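You operate a simulated robot arm through the tools that you are given. There is no shell and no other tool.

Carry out the task below with a simulated robot arm. There is one attempt and no reset: what you move stays moved.

Task
Tip the corn sack into the fill hopper, then clip the lid shut.
Fine: the lift stays locked off; pull the string; the empty sack goes back on the table; both clips shut.

The check looks at the end state, three seconds after you hand in, the way a careful person would. Anything else that was tipped, shoved, dropped, spilled or broken makes it a failure. Lids that push on must go on centred and level and be pressed home; caps that screw on are set level and turned clockwise until they are tight.

Robot
A 7-joint arm with a fingered hand, fixed in place. Base frame: the origin is on the floor under the middle of its stand, x ahead of it, y to its left, z up. Readings come in mm, degrees, newtons and seconds.
It reaches about 1333 mm from its shoulder. Its first joint turns from -69.0 to 172.0 degrees. Payload 5 kg.
The tool frame sits at the grasp point between the pads (the TCP): z along the fingers, y along the line on which they close. The tips reach 32 mm beyond it. The gripper opens to 160 mm; its body begins 89 mm behind the TCP. The gripper is a hand of 3 fingers: y runs from the thumb to the fingers, the wrist lies at [0, 0, -252] in the tool frame, and closing takes about 1.5 s.
Orientation is told as [roll, pitch, yaw] about the base's x, y, z axes, in that order, counted from this pose: with the fingers straight down and closing along the base's y, the tool's x points along the base's -x, its y along +y and its z along -z.

Tools
- The arm moves only by the tool nudge_tool. Its argument "steps" is a list of rows, each an object of numbers (a shift or turn left out is 0, a gripper value left out holds the last): "tx", "ty", "tz": the shift along the tool's x, y, z in mm; "wx", "wy", "wz": the turn, a rotation vector about the tool's x, y, z in degrees; "claw": the finger opening in mm, from 0 to 160. In form: [{"tx": .., "ty": .., "tz": .., "wx": .., "wy": .., "wz": .., "claw": ..}, ...]. A call has 1 to 20 rows; each row shifts and turns the commanded pose from where the row before left it, along the tool's axes as they then stand. Rows are played at 5 a second. More than 50 mm and 8.6 degrees between two rows, or a gripper value outside its range, and nothing of the call is played. Where a pose cannot be reached the arm comes as near as it can. A force on the tool above 40 N (or 10 N above the force at the start of the call, whichever is more), or a blocked arm, ends the call early, and 0.2 s more pass. Each finger travels about 108 mm/s and halts on what it meets, pressing with about 34 N; the grip force reading is that of the motor and also rises with nothing between the fingers. The clock runs only during rows and for 0.2 s after the last one: add rows that do not move to give the fingers time. The reply holds the time, the measured pose of the TCP, the force on the tool along the base axes, the opening and the grip force, in the units named above and with some noise, with the torque about the TCP (base axes, N m) and any sound that the robot's microphone picked up, and new pictures: "show" is both (left out), scene, wrist or none.
- Cameras (640 x 400 px; columns grow to the right, rows downward): "scene" is fixed at [219.6, -501.4, 1503.6]; the picture's right is [0.99, 0.17, 0.00], its down [-0.00, 0.01, -1.00] and it looks along [-0.17, 0.99, 0.01] (base axes); focal length 214 px, centre (320, 200). "wrist" rides on the gripper at [65, -4, -116] in the tool frame; the picture's right is [0.06, 1.00, 0.00], its down [-0.87, 0.05, -0.49] and it looks along [-0.49, 0.03, 0.87] (tool axes); focal length 261 px, centre (320, 200). There is no depth. A picture from a camera that has moved, and an enlarged one, comes with that camera's place and axes in the base frame and with its lens.
- lift_body(by): slides the trunk up (or, below 0, down) by that many mm; the arm rides with it, the base frame stays. It gives what a move gives, with no picture.
- hand_shape(shape): the hand has 3 fingers and takes this shape, open, in about a second: jaw (thumb against the fingers, like two jaws); tri (thumb and two fingers); tip (a fingertip pinch); poke (one finger out to press); point (the index stretched); flat (the hand flat); cup (the hand cupped); fist (a fist). The gripper value then closes the fingers along that shape, each until it touches; the sizes above hold for jaw. It gives what a move gives, with no picture.
- close_up(camera, box): a new picture of the part [left, top, right, bottom] of that camera's present view, enlarged. The clock stands still meanwhile.
- hand_in(): hands the job in; it is judged then, once.

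Places have to be worked out from the pictures, the camera data and where the tool is seen. Open the gripper and draw the arm clear of the work before you hand the job in, unless the task says otherwise.

The tools are called after ">>>" as a command line: name --argument value ..., lists and objects as JSON in quotes. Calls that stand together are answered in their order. nudge_tool: Moves the arm, as the interface text tells. Its arguments: {"type":"object","properties":{"steps":{"type":"array","items":{"type":"object","properties":{"tx":{"type":"number"},"ty":{"type":"number"},"tz":{"type":"number"},"wx":{"type":"number"},"wy":{"type":"number"},"wz":{"type":"number"},"claw":{"type":"number"}}}},"show":{"type":"string","enum":["both","scene","wrist","none"]}},"required":["steps"]} The other tools are called the same way: lift_body (by) moves the trunk up or down; hand_shape (shape) gives the hand a shape; close_up (camera, box) takes an enlarged picture of a part of a camera's view; hand_in () hands the job in.

At the start:

```text
clock: 0.0
ee_pos: [558.0, -297.2, 1483.2]
tcp_rot: [0.0, 0.0, 0.0]
ft_force: [-0.5, 0.2, 0.8]
wrist_torque: [-0.03, 0.01, -0.03]
finger_gap: 160.2
grasp_force: 0.1
shape: jaw
trunk travel left (down, up): [-850.0, 90.0]
```

scene: 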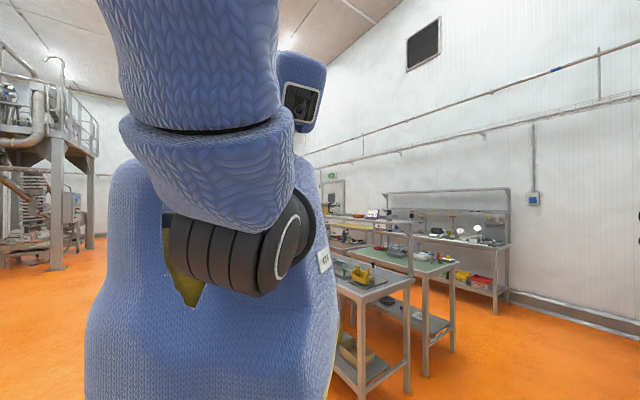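
wrist: 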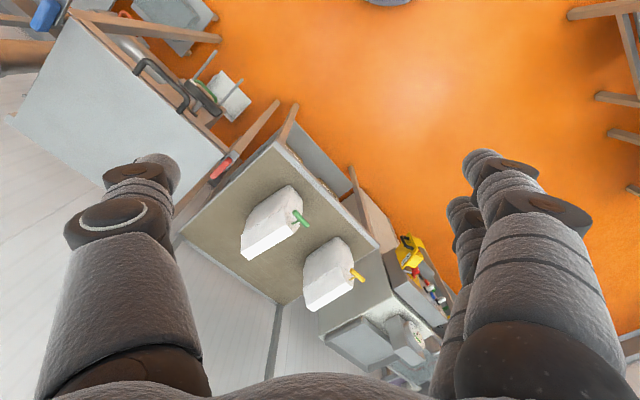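

The wrist picture shows a table with two white sacks (one with a green tie, one yellow) and other furniture. I'll take enlarged pictures first to work out what is what.

>>> close_up --camera "wrist" --box '[160, 100, 400, 310]'

>>> close_up --camera "wrist" --box '[0, 0, 260, 200]'

>>> close_up --camera "wrist" --box '[300, 220, 480, 400]'

>>> close_up --camera "scene" --box '[300, 160, 540, 400]'

```text
1.90 times, centred on (280, 205) of wrist
camera zoom: at [493.5, -300.8, 1598.1], right [-0.06, 1.0, 0.0], down [0.87, 0.05, 0.49], along [0.49, 0.03, -0.87], focal length 496 px, centre (396, 190)
```

zoom: 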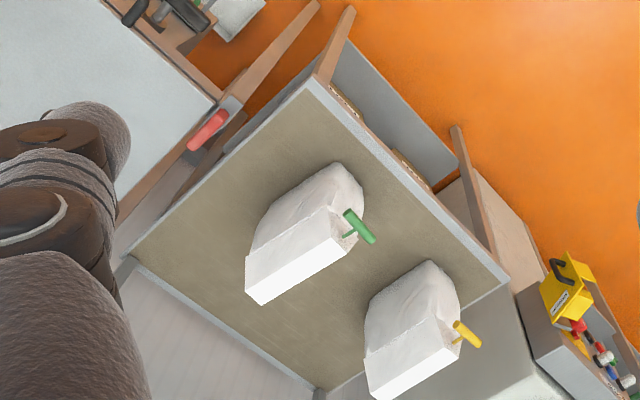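

```text
2.00 times, centred on (130, 100) of wrist
camera zoom: at [493.5, -300.8, 1598.1], right [-0.06, 1.0, 0.0], down [0.87, 0.05, 0.49], along [0.49, 0.03, -0.87], focal length 521 px, centre (700, 400)
```

zoom: 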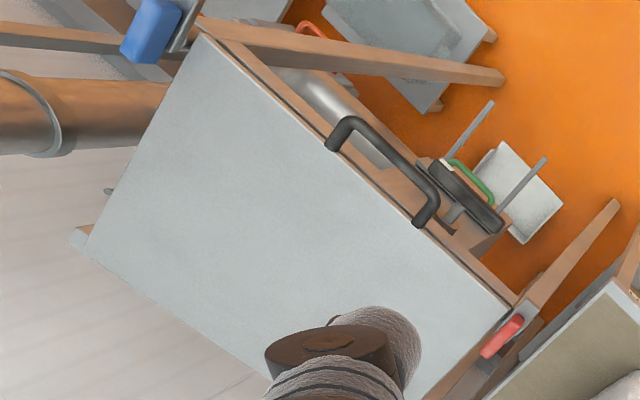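

```text
2.22 times, centred on (390, 310) of wrist
camera zoom: at [493.5, -300.8, 1598.1], right [-0.06, 1.0, 0.0], down [0.87, 0.05, 0.49], along [0.49, 0.03, -0.87], focal length 579 px, centre (164, -44)
```

zoom: 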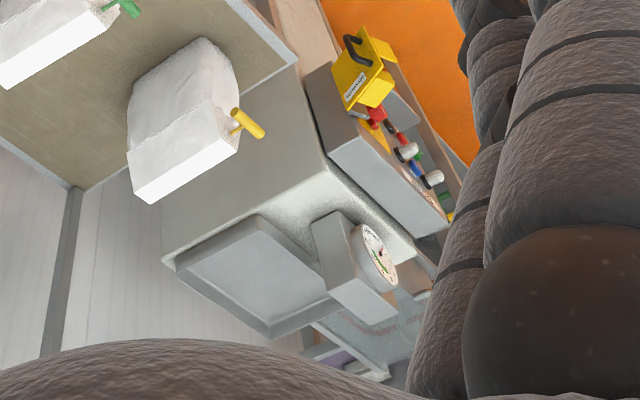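

```text
1.67 times, centred on (420, 280) of scene
camera zoom: at [219.6, -501.4, 1503.6], right [0.99, 0.17, 0.0], down [0.0, 0.01, -1.0], along [-0.17, 0.99, 0.01], focal length 358 px, centre (153, 67)
```

zoom: 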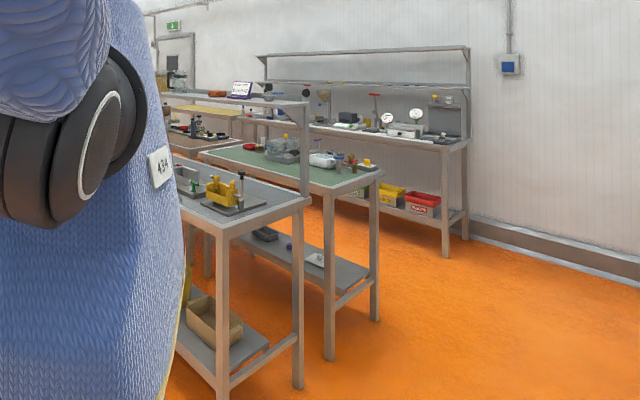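

The hopper with its lid seems to be to the robot's right (−y), and the sack table ahead. I'll turn the hand about its axis so that the wrist camera looks toward the hopper, and take new pictures.

>>> nudge_tool --steps '[{"wz": 8, "tz": -10}, {"wz": 8, "tz": -10}, {"wz": 8, "tz": -10}, {"wz": 8, "tz": -10}, {"wz": 8, "tz": -10}, {"wz": 5}]' --show "both"

```text
clock: 1.4
ee_pos: [557.6, -298.1, 1531.5]
tcp_rot: [0.0, 0.0, -45.1]
ft_force: [-0.4, 0.3, 0.6]
wrist_torque: [0.0, 0.01, -0.02]
finger_gap: 160.0
grasp_force: 0.1
shape: jaw
trunk travel left (down, up): [-850.0, 90.0]
camera wrist: at [509.4, -253.5, 1648.1], right [0.66, 0.75, 0.0], down [0.65, -0.58, 0.49], along [0.37, -0.33, -0.87], focal length 261 px, centre (320, 200)
```

scene: 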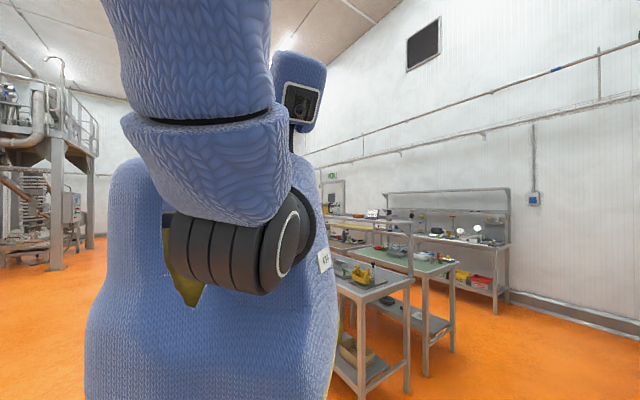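
wrist: 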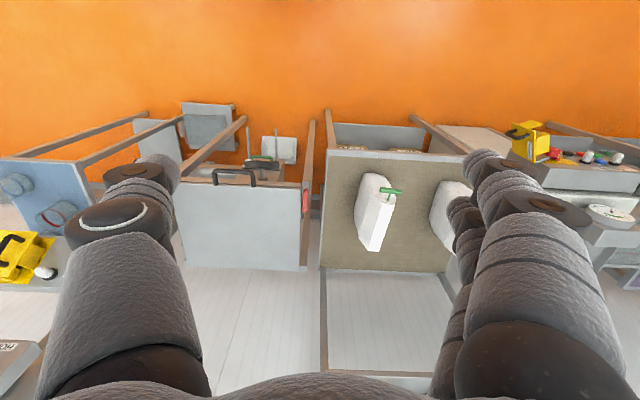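

The bench line is now square in the wrist view: hopper with its handled lid left of centre, sack table right. Enlarging the parts of interest.

>>> close_up --camera "wrist" --box '[160, 90, 330, 280]'

>>> close_up --camera "wrist" --box '[310, 100, 480, 280]'

>>> close_up --camera "wrist" --box '[0, 100, 180, 280]'

>>> close_up --camera "wrist" --box '[460, 100, 640, 280]'

```text
2.11 times, centred on (245, 185) of wrist
camera zoom: at [509.4, -253.5, 1648.1], right [0.66, 0.75, 0.0], down [0.65, -0.58, 0.49], along [0.37, -0.33, -0.87], focal length 549 px, centre (478, 232)
```

zoom: 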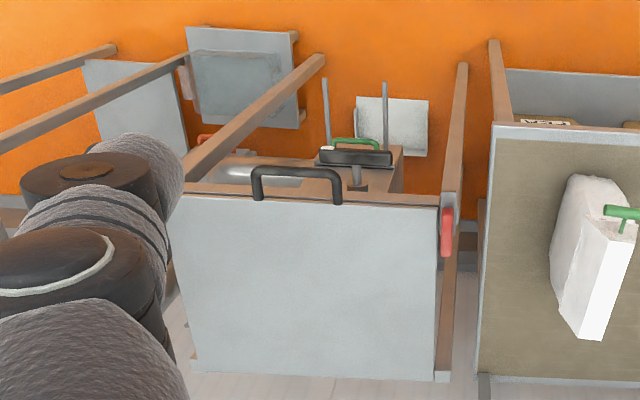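

```text
2.22 times, centred on (395, 190) of wrist
camera zoom: at [509.4, -253.5, 1648.1], right [0.66, 0.75, 0.0], down [0.65, -0.58, 0.49], along [0.37, -0.33, -0.87], focal length 579 px, centre (153, 222)
```

zoom: 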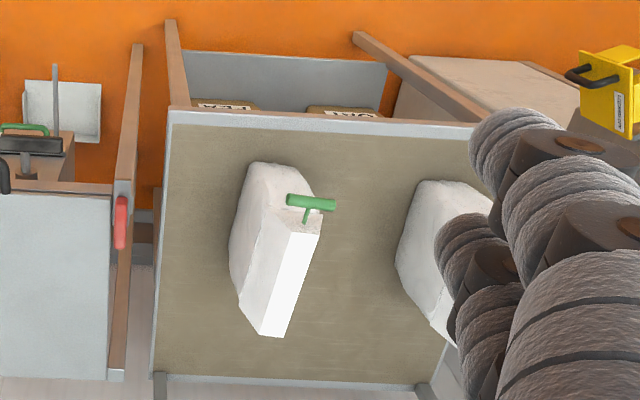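

```text
2.22 times, centred on (90, 190) of wrist
camera zoom: at [509.4, -253.5, 1648.1], right [0.66, 0.75, 0.0], down [0.65, -0.58, 0.49], along [0.37, -0.33, -0.87], focal length 579 px, centre (831, 222)
```

zoom: 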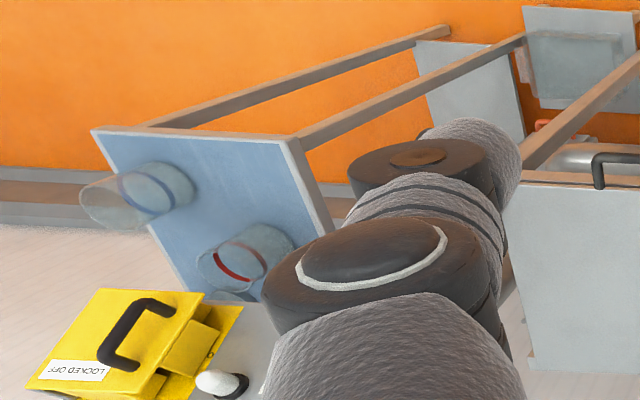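

```text
2.22 times, centred on (550, 190) of wrist
camera zoom: at [509.4, -253.5, 1648.1], right [0.66, 0.75, 0.0], down [0.65, -0.58, 0.49], along [0.37, -0.33, -0.87], focal length 579 px, centre (-191, 222)
```

zoom: 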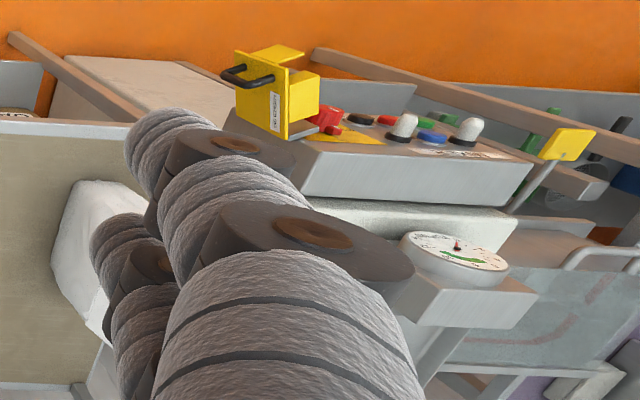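

The camera image is upside‑down (top is nearest the robot). I'll shift sideways toward the hopper and tilt the camera up a bit to see under and behind things, giving a second viewpoint.

>>> nudge_tool --steps '[{"ty": -40}, {"ty": -40}, {"ty": -40}, {"ty": -40}, {"ty": -40}, {"wy": -8}, {"wy": -8}]' --show "wrist"

>>> close_up --camera "wrist" --box '[150, 0, 470, 200]'

>>> close_up --camera "wrist" --box '[150, 150, 470, 350]'

```text
clock: 3.0
ee_pos: [413.9, -438.0, 1531.8]
tcp_rot: [0.1, -16.1, -45.2]
ft_force: [-0.4, -0.2, 0.8]
wrist_torque: [0.01, -0.05, 0.04]
finger_gap: 159.7
grasp_force: 0.0
shape: jaw
trunk travel left (down, up): [-850.0, 90.0]
camera wrist: at [345.1, -373.9, 1625.5], right [0.66, 0.75, -0.02], down [0.53, -0.46, 0.71], along [0.53, -0.48, -0.7], focal length 261 px, centre (320, 200)
```

wrist: 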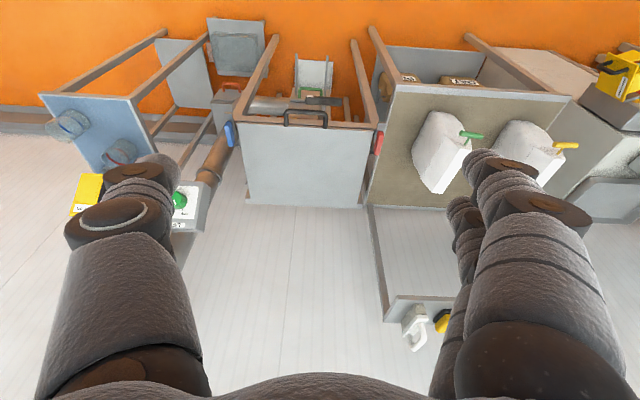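

```text
2.00 times, centred on (310, 100) of wrist
camera zoom: at [345.1, -373.9, 1625.5], right [0.66, 0.75, -0.02], down [0.53, -0.46, 0.71], along [0.53, -0.48, -0.7], focal length 521 px, centre (340, 400)
```

zoom: 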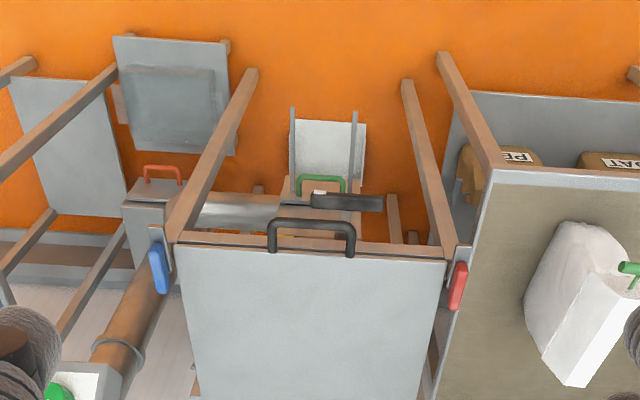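

```text
2.00 times, centred on (310, 250) of wrist
camera zoom: at [345.1, -373.9, 1625.5], right [0.66, 0.75, -0.02], down [0.53, -0.46, 0.71], along [0.53, -0.48, -0.7], focal length 521 px, centre (340, 100)
```

zoom: 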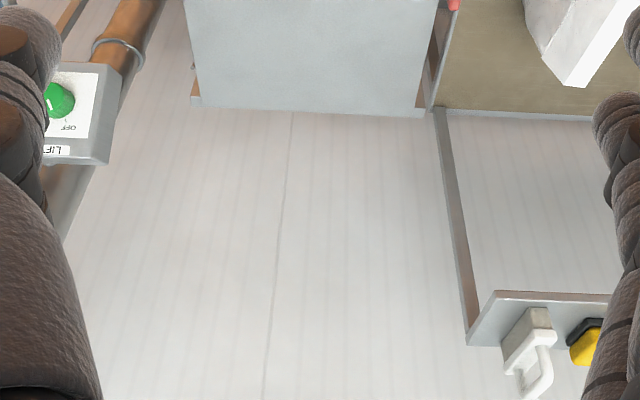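

Now the hopper's lid (black handle near edge), blue clip on one side and red on the other are visible, as well as a LIFT switch box. Zooming further into each.

>>> close_up --camera "wrist" --box '[210, 60, 290, 210]'

>>> close_up --camera "wrist" --box '[280, 80, 400, 180]'

>>> close_up --camera "wrist" --box '[380, 60, 500, 210]'

>>> close_up --camera "wrist" --box '[50, 80, 220, 240]'

>>> close_up --camera "wrist" --box '[480, 30, 640, 230]'

>>> close_up --camera "wrist" --box '[370, 260, 490, 360]'

```text
2.67 times, centred on (250, 135) of wrist
camera zoom: at [345.1, -373.9, 1625.5], right [0.66, 0.75, -0.02], down [0.53, -0.46, 0.71], along [0.53, -0.48, -0.7], focal length 695 px, centre (507, 373)
```

zoom: 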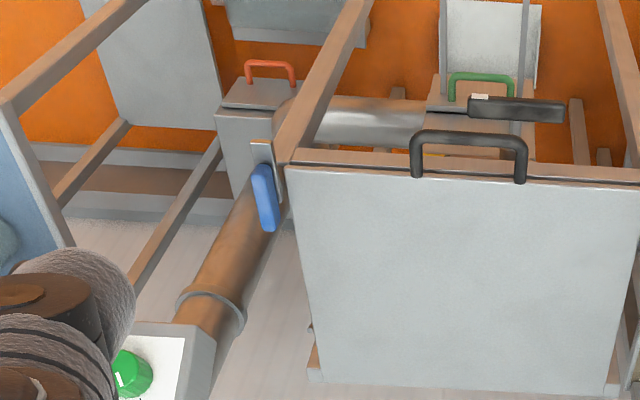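

```text
4.00 times, centred on (340, 130) of wrist
camera zoom: at [345.1, -373.9, 1625.5], right [0.66, 0.75, -0.02], down [0.53, -0.46, 0.71], along [0.53, -0.48, -0.7], focal length 1043 px, centre (240, 480)
```

zoom: 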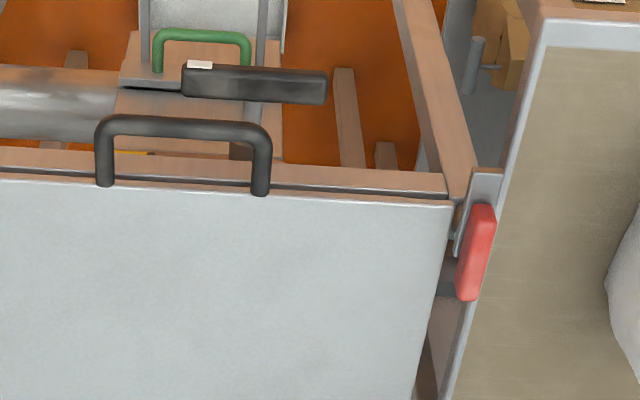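

```text
2.67 times, centred on (440, 135) of wrist
camera zoom: at [345.1, -373.9, 1625.5], right [0.66, 0.75, -0.02], down [0.53, -0.46, 0.71], along [0.53, -0.48, -0.7], focal length 695 px, centre (0, 373)
```

zoom: 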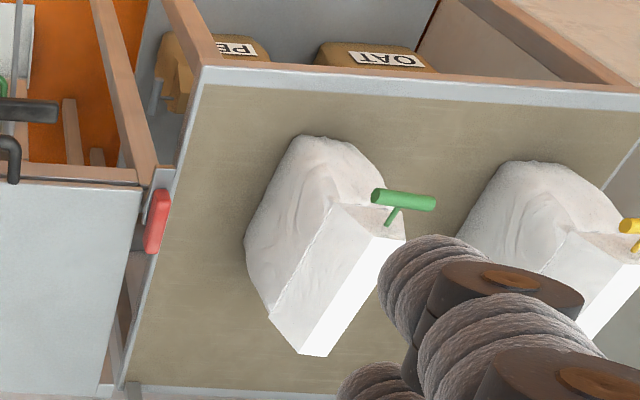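

```text
2.50 times, centred on (135, 160) of wrist
camera zoom: at [345.1, -373.9, 1625.5], right [0.66, 0.75, -0.02], down [0.53, -0.46, 0.71], along [0.53, -0.48, -0.7], focal length 652 px, centre (782, 300)
```

zoom: 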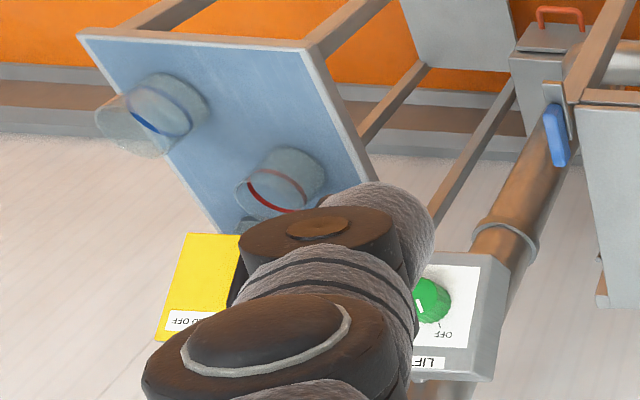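

```text
2.00 times, centred on (560, 130) of wrist
camera zoom: at [345.1, -373.9, 1625.5], right [0.66, 0.75, -0.02], down [0.53, -0.46, 0.71], along [0.53, -0.48, -0.7], focal length 521 px, centre (-160, 340)
```

zoom: 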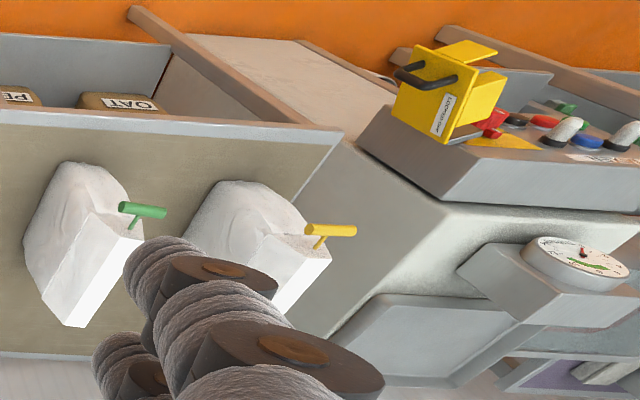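

```text
4.00 times, centred on (430, 310) of wrist
camera zoom: at [345.1, -373.9, 1625.5], right [0.66, 0.75, -0.02], down [0.53, -0.46, 0.71], along [0.53, -0.48, -0.7], focal length 1043 px, centre (-120, -240)
```

zoom: 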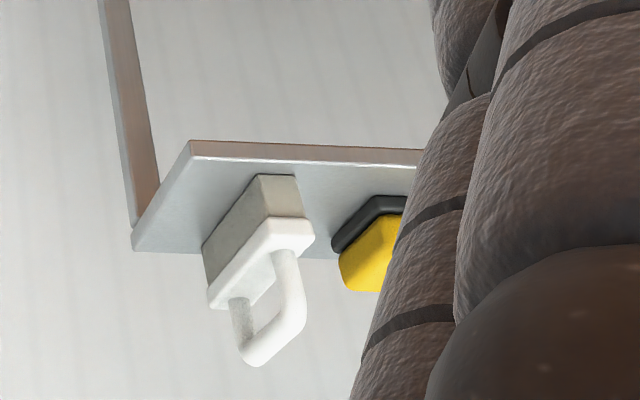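

Triangulating the two views: lid top ≈ z 980 with centre near (705, −760), the table top ≈ z 820 and the green toggle near (887, −326, 1008). No label is visible yet, so I'll move in front of the sacks and lower the trunk for a flatter view.

>>> nudge_tool --steps '[{"ty": 45}, {"ty": 45}, {"ty": 45}, {"ty": 45}, {"ty": 45}, {"wy": -8, "tx": 20}, {"wy": -8, "tx": 20}]' --show "none"

>>> lift_body --by -200

>>> nudge_tool --steps '[{"tx": 0}]' --show "both"

```text
clock: 4.6
ee_pos: [548.2, -262.2, 1516.7]
tcp_rot: [0.4, -31.8, -45.0]
ft_force: [-0.2, -0.9, -0.4]
wrist_torque: [0.0, 0.0, -0.01]
finger_gap: 159.6
grasp_force: 0.0
shape: jaw
out of reach, approached as far as the arm can: row 7
trunk travel left (down, up): [-850.0, 90.0]
```

```text
clock: 6.8
ee_pos: [548.1, -262.4, 1317.0]
tcp_rot: [0.3, -31.9, -45.0]
ft_force: [0.6, 0.1, -0.1]
wrist_torque: [0.02, 0.0, 0.03]
finger_gap: 159.8
grasp_force: 0.0
shape: jaw
trunk travel left (down, up): [-650.0, 290.0]
```

```text
clock: 7.2
ee_pos: [546.6, -261.1, 1316.9]
tcp_rot: [0.3, -31.8, -45.0]
ft_force: [-0.4, -0.4, -0.1]
wrist_torque: [-0.01, 0.03, 0.0]
finger_gap: 160.0
grasp_force: 0.1
shape: jaw
trunk travel left (down, up): [-650.0, 290.0]
camera wrist: at [462.0, -182.8, 1381.2], right [0.67, 0.75, -0.03], down [0.38, -0.3, 0.88], along [0.64, -0.59, -0.48], focal length 261 px, centre (320, 200)
```

scene: 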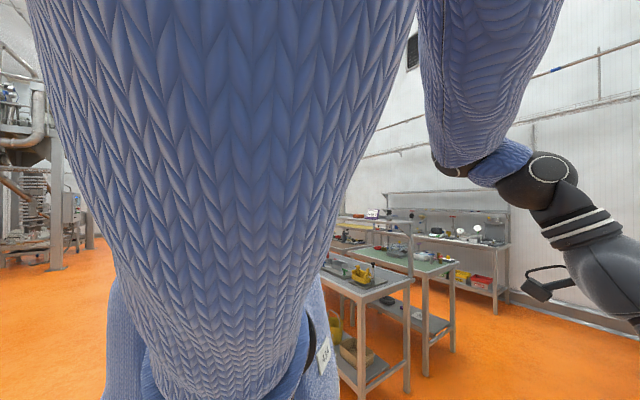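
wrist: 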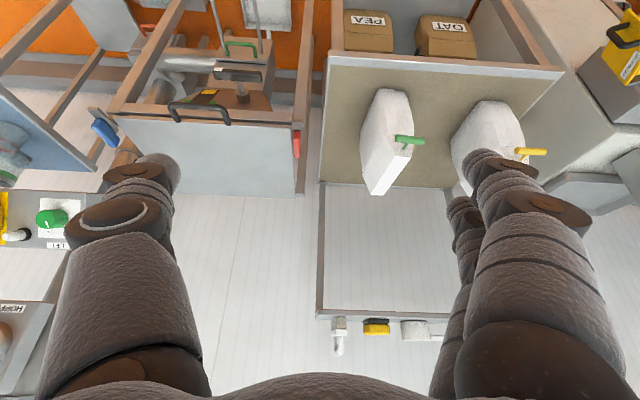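

A "PEA" and an "OAT" carton are below the table; the two white sacks show only toggles so far. Enlarging the signs and the sacks.

>>> close_up --camera "wrist" --box '[340, 70, 480, 210]'

>>> close_up --camera "wrist" --box '[440, 80, 580, 180]'

>>> close_up --camera "wrist" --box '[0, 180, 110, 380]'

>>> close_up --camera "wrist" --box '[70, 20, 330, 200]'

>>> close_up --camera "wrist" --box '[300, 290, 460, 370]'

>>> close_up --camera "wrist" --box '[540, 0, 640, 200]'

```text
2.86 times, centred on (410, 140) of wrist
camera zoom: at [462.0, -182.8, 1381.2], right [0.67, 0.75, -0.03], down [0.38, -0.3, 0.88], along [0.64, -0.59, -0.48], focal length 745 px, centre (63, 371)
```

zoom: 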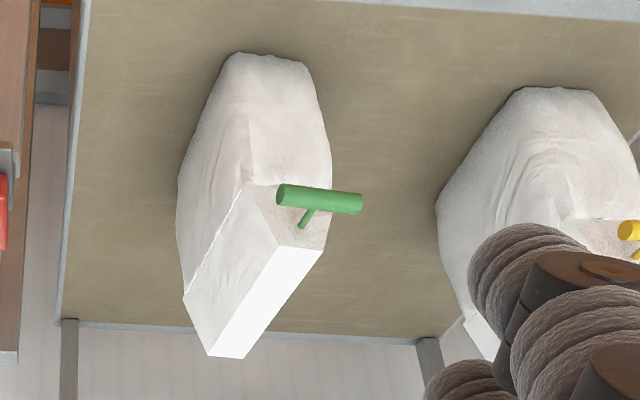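

```text
4.00 times, centred on (510, 130) of wrist
camera zoom: at [462.0, -182.8, 1381.2], right [0.67, 0.75, -0.03], down [0.38, -0.3, 0.88], along [0.64, -0.59, -0.48], focal length 1043 px, centre (-440, 480)
```

zoom: 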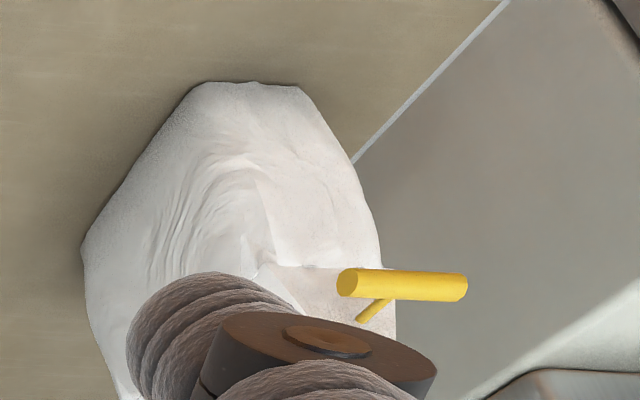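

```text
2.00 times, centred on (55, 280) of wrist
camera zoom: at [462.0, -182.8, 1381.2], right [0.67, 0.75, -0.03], down [0.38, -0.3, 0.88], along [0.64, -0.59, -0.48], focal length 521 px, centre (850, 40)
```

zoom: 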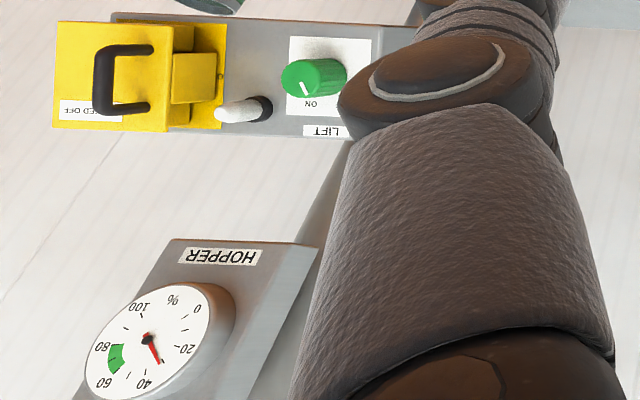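

```text
2.22 times, centred on (200, 110) of wrist
camera zoom: at [462.0, -182.8, 1381.2], right [0.67, 0.75, -0.03], down [0.38, -0.3, 0.88], along [0.64, -0.59, -0.48], focal length 579 px, centre (587, 400)
```

zoom: 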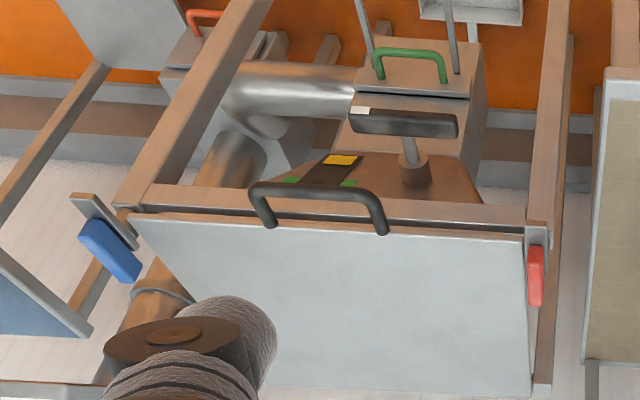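

```text
4.00 times, centred on (380, 330) of wrist
camera zoom: at [462.0, -182.8, 1381.2], right [0.67, 0.75, -0.03], down [0.38, -0.3, 0.88], along [0.64, -0.59, -0.48], focal length 1043 px, centre (80, -320)
```

zoom: 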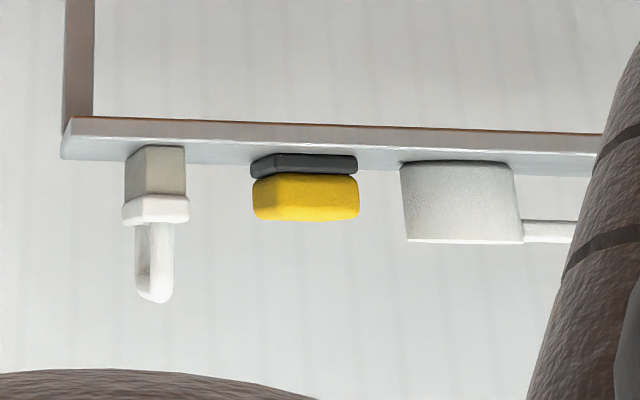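

```text
2.00 times, centred on (590, 100) of wrist
camera zoom: at [462.0, -182.8, 1381.2], right [0.67, 0.75, -0.03], down [0.38, -0.3, 0.88], along [0.64, -0.59, -0.48], focal length 521 px, centre (-220, 400)
```

zoom: 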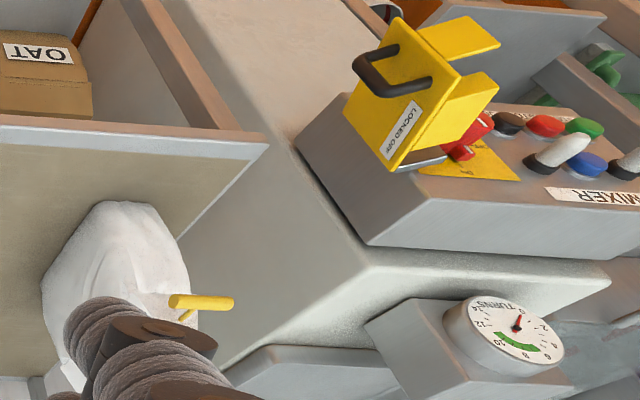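

Signs show LIFT (locked off), HOPPER level gauge (~30 %), MIXER (locked off); these I must not touch. The sacks' visible faces have no label, so I'll move to the robot's left and look at their other sides.

>>> nudge_tool --steps '[{"ty": 48}, {"ty": 48}, {"ty": 48}, {"ty": 48}, {"ty": 48}, {"ty": 48}, {"ty": 48}, {"ty": 48}, {"ty": 48}, {"ty": 48}, {"wx": 3.98, "wz": 6.36}, {"wx": 3.98, "wz": 6.36}, {"wx": 3.98, "wz": 6.36}, {"wx": 3.98, "wz": 6.36}, {"wx": 3.98, "wz": 6.36}, {"wx": 3.98, "wz": 6.36}]' --show "wrist"

```text
clock: 10.6
ee_pos: [702.2, -460.7, 1155.8]
tcp_rot: [1.0, -30.4, -89.9]
ft_force: [0.8, 0.6, -0.5]
wrist_torque: [0.0, 0.0, -0.03]
finger_gap: 160.1
grasp_force: 0.0
shape: jaw
out of reach, approached as far as the arm can: row 1, 2, 3, 4, 5, 6, 7, 8, 9, 10, 11, 12, 13, 14, 15, 16
trunk travel left (down, up): [-650.0, 290.0]
camera wrist: at [697.1, -345.0, 1222.6], right [1.0, 0.06, -0.02], down [0.05, -0.5, 0.86], along [0.05, -0.86, -0.5], focal length 261 px, centre (320, 200)
```

wrist: 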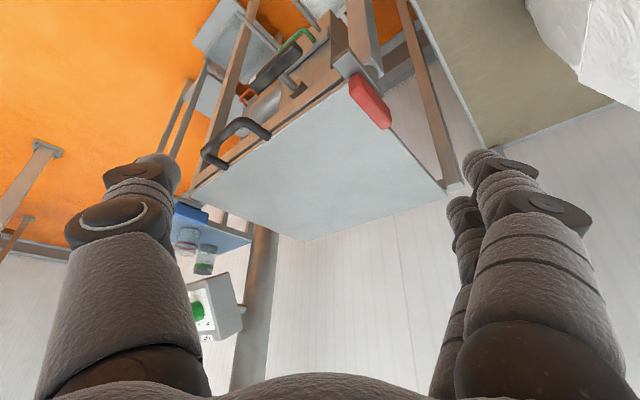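

The arm could not follow that path and ended near (702, −461, 1156), well away from where I meant. I'll check with a motionless row whether it's settled there before moving anything else.

>>> nudge_tool --steps '[{"tx": 0}]' --show "scene"

```text
clock: 11.0
ee_pos: [702.6, -460.1, 1155.7]
tcp_rot: [1.0, -30.4, -89.9]
ft_force: [0.4, -0.4, -0.2]
wrist_torque: [-0.03, 0.02, 0.02]
finger_gap: 160.2
grasp_force: 0.0
shape: jaw
trunk travel left (down, up): [-650.0, 290.0]
```

scene: 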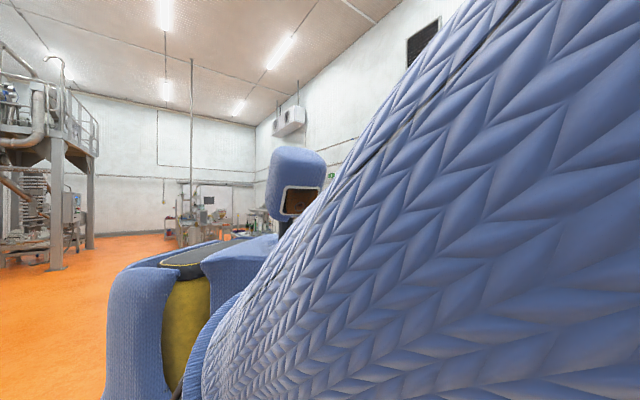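

The pose resets to the measured one, so it is stable. The view from here shows the lid corner and the red clip closely; let me enlarge it before backing off.

>>> close_up --camera "wrist" --box '[180, 0, 480, 200]'

>>> close_up --camera "wrist" --box '[310, 40, 410, 150]'

>>> close_up --camera "wrist" --box '[500, 0, 640, 120]'

```text
2.00 times, centred on (330, 100) of wrist
camera zoom: at [696.9, -344.8, 1222.7], right [1.0, 0.06, -0.02], down [0.05, -0.5, 0.86], along [0.05, -0.86, -0.5], focal length 521 px, centre (300, 400)
```

zoom: 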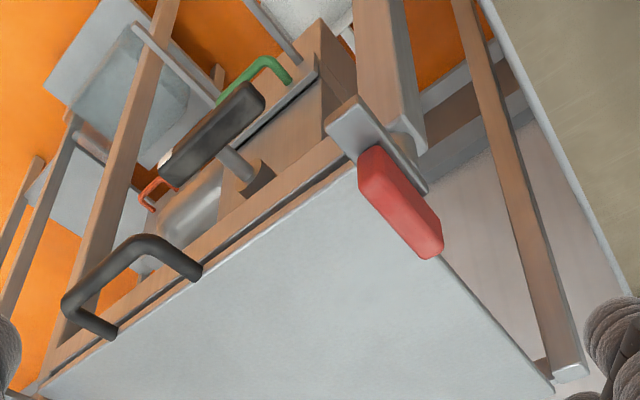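

```text
3.64 times, centred on (360, 95) of wrist
camera zoom: at [696.9, -344.8, 1222.7], right [1.0, 0.06, -0.02], down [0.05, -0.5, 0.86], along [0.05, -0.86, -0.5], focal length 948 px, centre (174, 582)
```

zoom: 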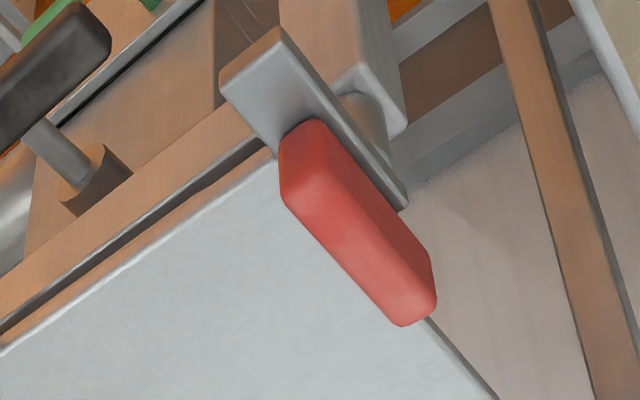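

```text
3.33 times, centred on (570, 60) of wrist
camera zoom: at [696.9, -344.8, 1222.7], right [1.0, 0.06, -0.02], down [0.05, -0.5, 0.86], along [0.05, -0.86, -0.5], focal length 869 px, centre (-513, 667)
```

zoom: 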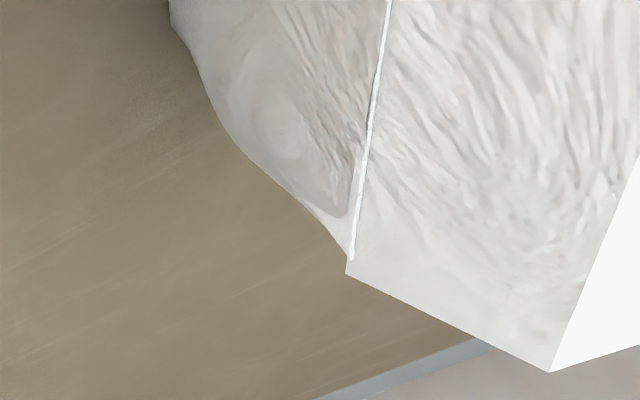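

The red clip is a grip on a pivoting plate beside the lid corner. I'll back away upward, level the hand to fingers‑down, and check the reach is healthy.

>>> nudge_tool --steps '[{"tz": -40}, {"tz": -40}, {"tz": -40}, {"wy": 7.6}, {"wy": 7.6}, {"wy": 7.6}, {"wy": 7.6}]' --show "wrist"

```text
clock: 12.6
ee_pos: [659.8, -467.7, 1207.4]
tcp_rot: [0.1, -1.1, -89.7]
ft_force: [0.8, 0.2, 0.0]
wrist_torque: [0.04, -0.01, 0.0]
finger_gap: 159.9
grasp_force: 0.1
shape: jaw
out of reach, approached as far as the arm can: row 1, 2, 3
trunk travel left (down, up): [-650.0, 290.0]
camera wrist: at [656.3, -400.3, 1322.6], right [1.0, 0.07, 0.0], down [0.06, -0.86, 0.51], along [0.03, -0.51, -0.86], focal length 261 px, centre (320, 200)
```

wrist: 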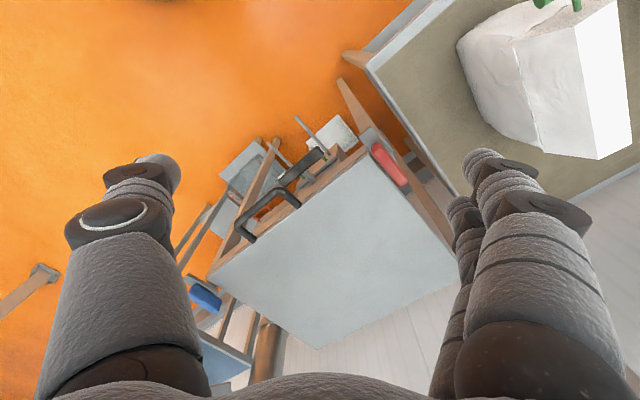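

Fingers are vertical again. I'll raise up, turn back to yaw −45 and move toward the table's left end with the hand vertical, watching for reach warnings.

>>> nudge_tool --steps '[{"tz": -45, "wz": -8}, {"tz": -45, "wz": -8}, {"tz": -45, "wz": -8}, {"wz": -8}, {"wz": -8}, {"wz": -5}]' --show "none"

>>> nudge_tool --steps '[{"ty": 48}, {"ty": 48}, {"ty": 48}, {"ty": 48}]' --show "wrist"

```text
clock: 14.0
ee_pos: [659.0, -463.8, 1343.9]
tcp_rot: [-0.8, -0.9, -44.7]
ft_force: [-0.7, 1.1, -0.5]
wrist_torque: [0.02, 0.01, -0.01]
finger_gap: 160.2
grasp_force: 0.1
shape: jaw
trunk travel left (down, up): [-650.0, 290.0]
```

```text
clock: 15.0
ee_pos: [772.7, -336.4, 1312.3]
tcp_rot: [0.1, -1.0, -44.9]
ft_force: [0.2, -0.5, -0.1]
wrist_torque: [-0.01, 0.03, -0.03]
finger_gap: 160.0
grasp_force: 0.1
shape: jaw
out of reach, approached as far as the arm can: row 3, 4
trunk travel left (down, up): [-650.0, 290.0]
camera wrist: at [723.5, -292.0, 1427.7], right [0.66, 0.75, 0.0], down [0.65, -0.57, 0.51], along [0.38, -0.33, -0.86], focal length 261 px, centre (320, 200)
```

wrist: 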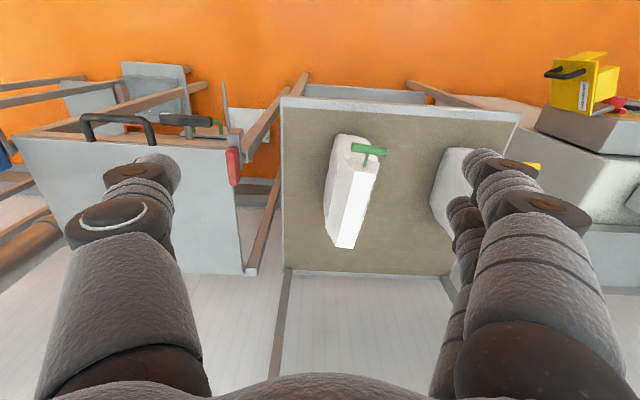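

The reach seems limited at this height with the trunk here; I'll lower the hand a little and try moving to the left in smaller portions.

>>> nudge_tool --steps '[{"tz": 20}, {"tz": 20}, {"ty": 30}, {"ty": 30}, {"ty": 30}]' --show "none"

```text
clock: 16.2
ee_pos: [804.3, -293.2, 1247.8]
tcp_rot: [0.0, -0.9, -44.8]
ft_force: [-0.1, -0.4, -2.0]
wrist_torque: [-0.06, 0.03, 0.02]
finger_gap: 159.8
grasp_force: 0.0
shape: jaw
out of reach, approached as far as the arm can: row 4, 5
trunk travel left (down, up): [-650.0, 290.0]
```

This looks like a wrist-bend limit when the arm stretches with vertical fingers. I'll try tilting the fingers outward here, which should let the arm stretch farther.

>>> nudge_tool --steps '[{"wy": -8}, {"wy": -8}, {"wy": -8}]' --show "none"

>>> nudge_tool --steps '[{"ty": 30}, {"ty": 30}, {"ty": 30}]' --show "wrist"

```text
clock: 17.0
ee_pos: [796.4, -304.8, 1246.4]
tcp_rot: [-0.3, -25.0, -44.6]
ft_force: [0.1, -0.3, 0.8]
wrist_torque: [-0.01, -0.03, 0.0]
finger_gap: 159.8
grasp_force: 0.1
shape: jaw
out of reach, approached as far as the arm can: row 3
trunk travel left (down, up): [-650.0, 290.0]
```

```text
clock: 17.8
ee_pos: [828.3, -301.7, 1217.3]
tcp_rot: [0.2, -24.7, -44.5]
ft_force: [-0.3, 0.3, 0.3]
wrist_torque: [0.0, 0.0, 0.0]
finger_gap: 159.8
grasp_force: 0.1
shape: jaw
out of reach, approached as far as the arm can: row 1, 2, 3
trunk travel left (down, up): [-650.0, 290.0]
camera wrist: at [748.4, -229.3, 1294.7], right [0.66, 0.75, -0.02], down [0.45, -0.37, 0.81], along [0.6, -0.54, -0.59], focal length 261 px, centre (320, 200)
```

wrist: 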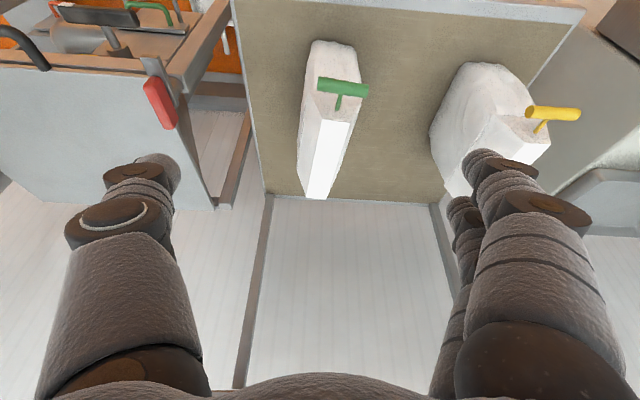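

Still limited, so the tilt isn't the cause. I'll turn the hand's yaw back toward 0 here and see whether that frees the arm to go left.

>>> nudge_tool --steps '[{"wx": -3.17, "wz": -6.8}, {"wx": -3.17, "wz": -6.8}, {"wx": -3.17, "wz": -6.8}, {"wx": -3.17, "wz": -6.8}]' --show "none"

>>> nudge_tool --steps '[{"ty": 40}, {"ty": 40}, {"ty": 40}]' --show "both"

```text
clock: 18.8
ee_pos: [825.9, -302.2, 1218.7]
tcp_rot: [-0.6, -24.5, -14.3]
ft_force: [-0.9, -0.1, 0.0]
wrist_torque: [0.01, -0.06, 0.01]
finger_gap: 159.8
grasp_force: 0.0
shape: jaw
trunk travel left (down, up): [-650.0, 290.0]
```

```text
clock: 19.6
ee_pos: [856.0, -191.6, 1214.7]
tcp_rot: [-0.4, -24.5, -14.6]
ft_force: [-0.1, 0.3, 0.5]
wrist_torque: [-0.03, 0.05, 0.0]
finger_gap: 160.1
grasp_force: 0.2
shape: jaw
out of reach, approached as far as the arm can: row 3
trunk travel left (down, up): [-650.0, 290.0]
camera wrist: at [751.5, -167.5, 1293.2], right [0.2, 0.98, -0.03], down [0.58, -0.09, 0.81], along [0.79, -0.18, -0.59], focal length 261 px, centre (320, 200)
```

scene: 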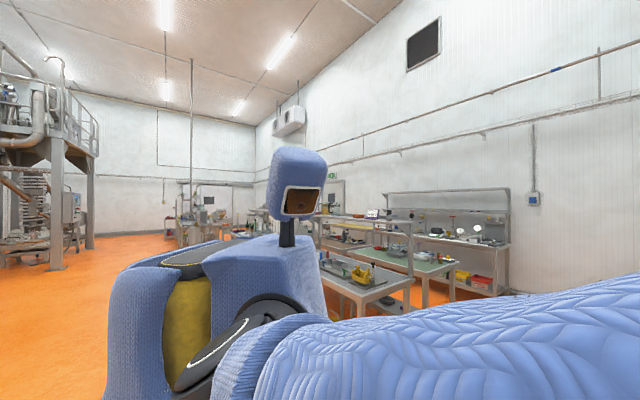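
wrist: 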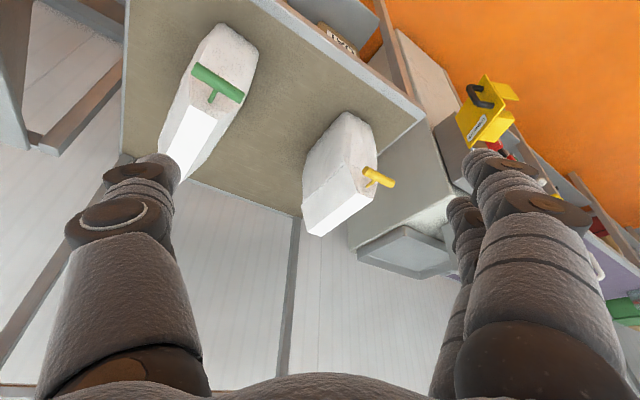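

Better: yaw −15 lets the arm reach further left, and the scene camera now shows the robot from the side. Enlarging both sacks for labels.

>>> close_up --camera "wrist" --box '[280, 90, 420, 250]'

>>> close_up --camera "wrist" --box '[130, 10, 270, 200]'

>>> close_up --camera "wrist" --box '[420, 60, 540, 180]'

```text
2.50 times, centred on (350, 170) of wrist
camera zoom: at [751.5, -167.5, 1293.2], right [0.2, 0.98, -0.03], down [0.58, -0.09, 0.81], along [0.79, -0.18, -0.59], focal length 652 px, centre (245, 275)
```

zoom: 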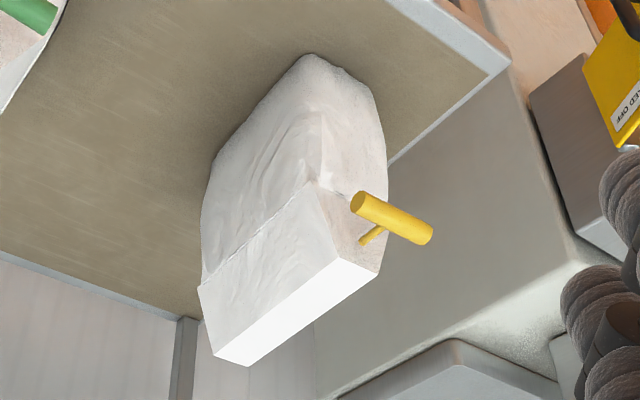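

```text
2.11 times, centred on (200, 105) of wrist
camera zoom: at [751.5, -167.5, 1293.2], right [0.2, 0.98, -0.03], down [0.58, -0.09, 0.81], along [0.79, -0.18, -0.59], focal length 549 px, centre (573, 400)
```

zoom: 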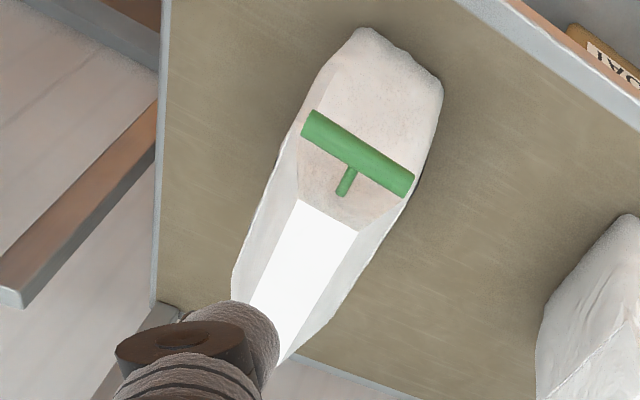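

```text
3.33 times, centred on (480, 120) of wrist
camera zoom: at [751.5, -167.5, 1293.2], right [0.2, 0.98, -0.03], down [0.58, -0.09, 0.81], along [0.79, -0.18, -0.59], focal length 869 px, centre (-213, 467)
```

zoom: 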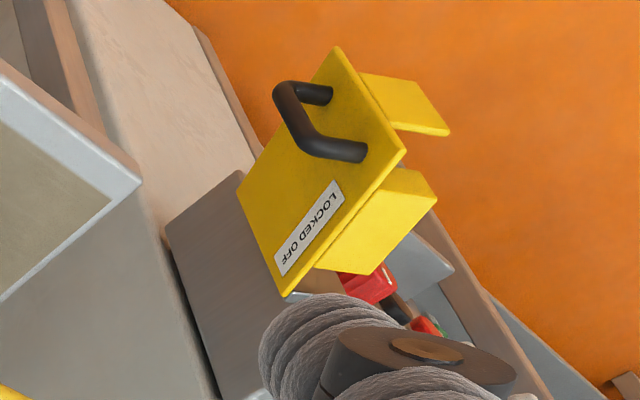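

No labels on the ends or right-hand sides. The arm seems cramped because the hand is high relative to the shoulder (~z 1300 now), so I'll raise the trunk and lower the hand relative to it for more freedom.

>>> lift_body --by 280

>>> nudge_tool --steps '[{"tx": 16.6, "tz": 36.4}, {"tx": 16.6, "tz": 36.4}, {"tx": 16.6, "tz": 36.4}, {"tx": 16.6, "tz": 36.4}, {"tx": 16.6, "tz": 36.4}, {"tx": 16.6, "tz": 36.4}]' --show "none"

```text
clock: 22.4
ee_pos: [854.9, -192.0, 1495.8]
tcp_rot: [-0.2, -24.6, -14.5]
ft_force: [0.1, -0.3, 0.5]
wrist_torque: [0.01, -0.02, -0.05]
finger_gap: 160.0
grasp_force: 0.0
shape: jaw
trunk travel left (down, up): [-930.0, 10.0]
```

```text
clock: 23.8
ee_pos: [849.7, -198.4, 1256.3]
tcp_rot: [-0.1, -24.7, -14.6]
ft_force: [0.2, -0.3, -1.0]
wrist_torque: [0.04, 0.01, 0.03]
finger_gap: 160.0
grasp_force: 0.1
shape: jaw
out of reach, approached as far as the arm can: row 6
trunk travel left (down, up): [-930.0, 10.0]
```

Again a reach stop, though it's well inside 1333 mm, so the elbow posture must be bad. Let me look at the scene camera to see where the elbow is.

>>> nudge_tool --steps '[{"tx": 0}]' --show "both"

```text
clock: 24.2
ee_pos: [849.1, -197.6, 1257.1]
tcp_rot: [-0.1, -24.6, -14.5]
ft_force: [1.1, -0.5, 0.7]
wrist_torque: [0.01, 0.03, 0.02]
finger_gap: 159.9
grasp_force: 0.1
shape: jaw
trunk travel left (down, up): [-930.0, 10.0]
camera wrist: at [745.9, -173.7, 1335.6], right [0.2, 0.98, -0.03], down [0.58, -0.09, 0.81], along [0.79, -0.17, -0.59], focal length 261 px, centre (320, 200)
```

scene: 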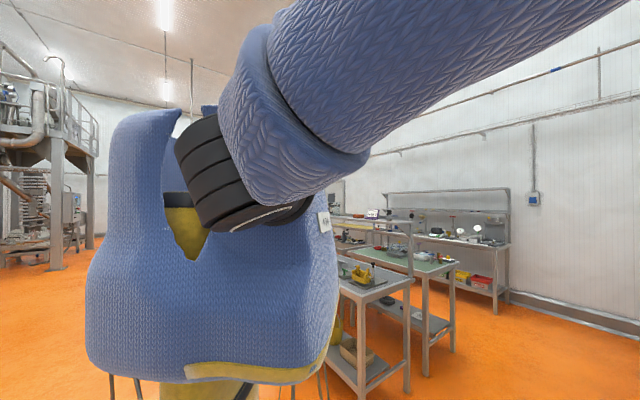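
wrist: 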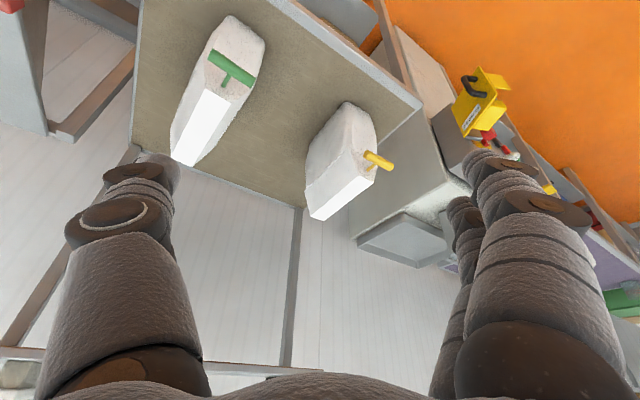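

The upper arm points up-forward with the elbow high, so the hand can't lean outward further here. I'll retract, level the hand, and then move left at yaw around −15 to see the sacks' left faces.

>>> nudge_tool --steps '[{"wy": 8, "tx": 20}, {"wy": 8, "tx": 20}, {"wy": 8, "tx": 20}, {"tx": 40}, {"tx": 40}, {"ty": 40}, {"ty": 40}, {"ty": 40}, {"ty": 40}, {"ty": 40}]' --show "both"

```text
clock: 26.4
ee_pos: [700.4, -134.8, 1273.0]
tcp_rot: [-0.1, -0.7, -14.7]
ft_force: [-0.5, -0.4, -0.7]
wrist_torque: [0.01, -0.02, 0.0]
finger_gap: 159.7
grasp_force: 0.0
shape: jaw
out of reach, approached as far as the arm can: row 1, 2, 3, 6, 7, 8, 9, 10
trunk travel left (down, up): [-930.0, 10.0]
camera wrist: at [635.1, -121.9, 1388.9], right [0.19, 0.98, 0.0], down [0.85, -0.17, 0.5], along [0.49, -0.1, -0.87], focal length 261 px, centre (320, 200)
```

scene: 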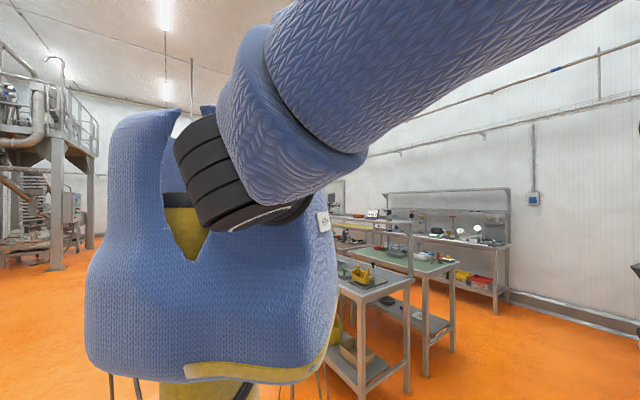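
wrist: 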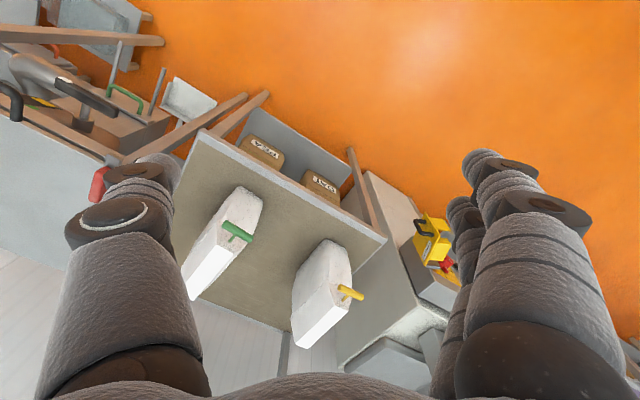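

Leftward crossing is blocked for this arm (y can't go beyond about −135 here). I'll instead swing right above the hopper side and turn the camera toward the sacks from that side to see their other ends.

>>> nudge_tool --steps '[{"ty": -38.7, "tx": -10.2, "tz": -8}, {"ty": -38.7, "tx": -10.2, "tz": -8}, {"ty": -38.7, "tx": -10.2, "tz": -8}, {"ty": -38.7, "tx": -10.2, "tz": -8}, {"ty": -38.7, "tx": -10.2, "tz": -8}, {"ty": -38.7, "tx": -10.2, "tz": -8}, {"ty": -38.7, "tx": -10.2, "tz": -8}, {"ty": -38.7, "tx": -10.2, "tz": -8}, {"ty": -38.7, "tx": -10.2, "tz": -8}, {"ty": -38.7, "tx": -10.2, "tz": -8}]' --show "none"

>>> nudge_tool --steps '[{"wz": -8}, {"wz": -8}, {"wz": -8}, {"wz": -8}, {"wz": -8}, {"wz": -8}, {"wz": -8}, {"wz": -8}]' --show "both"

```text
clock: 28.6
ee_pos: [700.8, -538.3, 1356.8]
tcp_rot: [-0.1, -0.6, -14.6]
ft_force: [-0.4, -0.3, -0.3]
wrist_torque: [0.04, -0.04, 0.02]
finger_gap: 160.0
grasp_force: 0.0
shape: jaw
trunk travel left (down, up): [-930.0, 10.0]
```

```text
clock: 30.4
ee_pos: [701.2, -535.8, 1357.6]
tcp_rot: [-0.7, 0.1, 49.5]
ft_force: [-1.0, 0.1, -0.5]
wrist_torque: [-0.04, -0.02, -0.01]
finger_gap: 159.8
grasp_force: 0.0
shape: jaw
trunk travel left (down, up): [-930.0, 10.0]
camera wrist: at [661.4, -585.8, 1473.8], right [-0.8, 0.6, -0.01], down [0.52, 0.7, 0.49], along [0.3, 0.39, -0.87], focal length 261 px, centre (320, 200)
```

scene: 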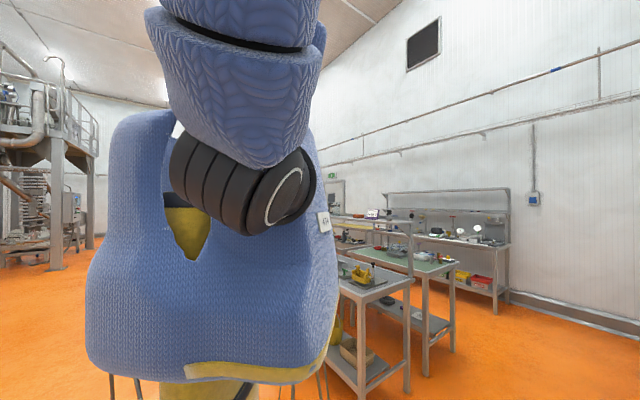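
wrist: 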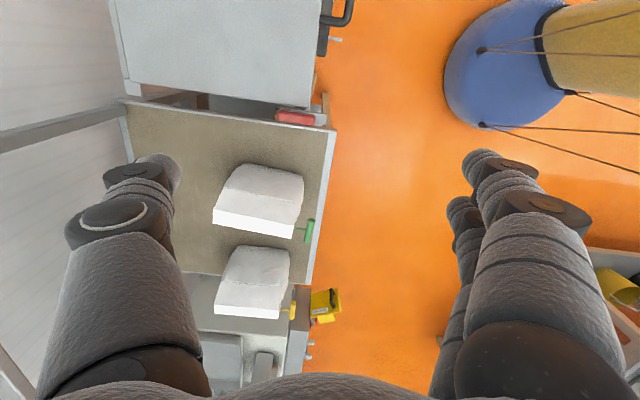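

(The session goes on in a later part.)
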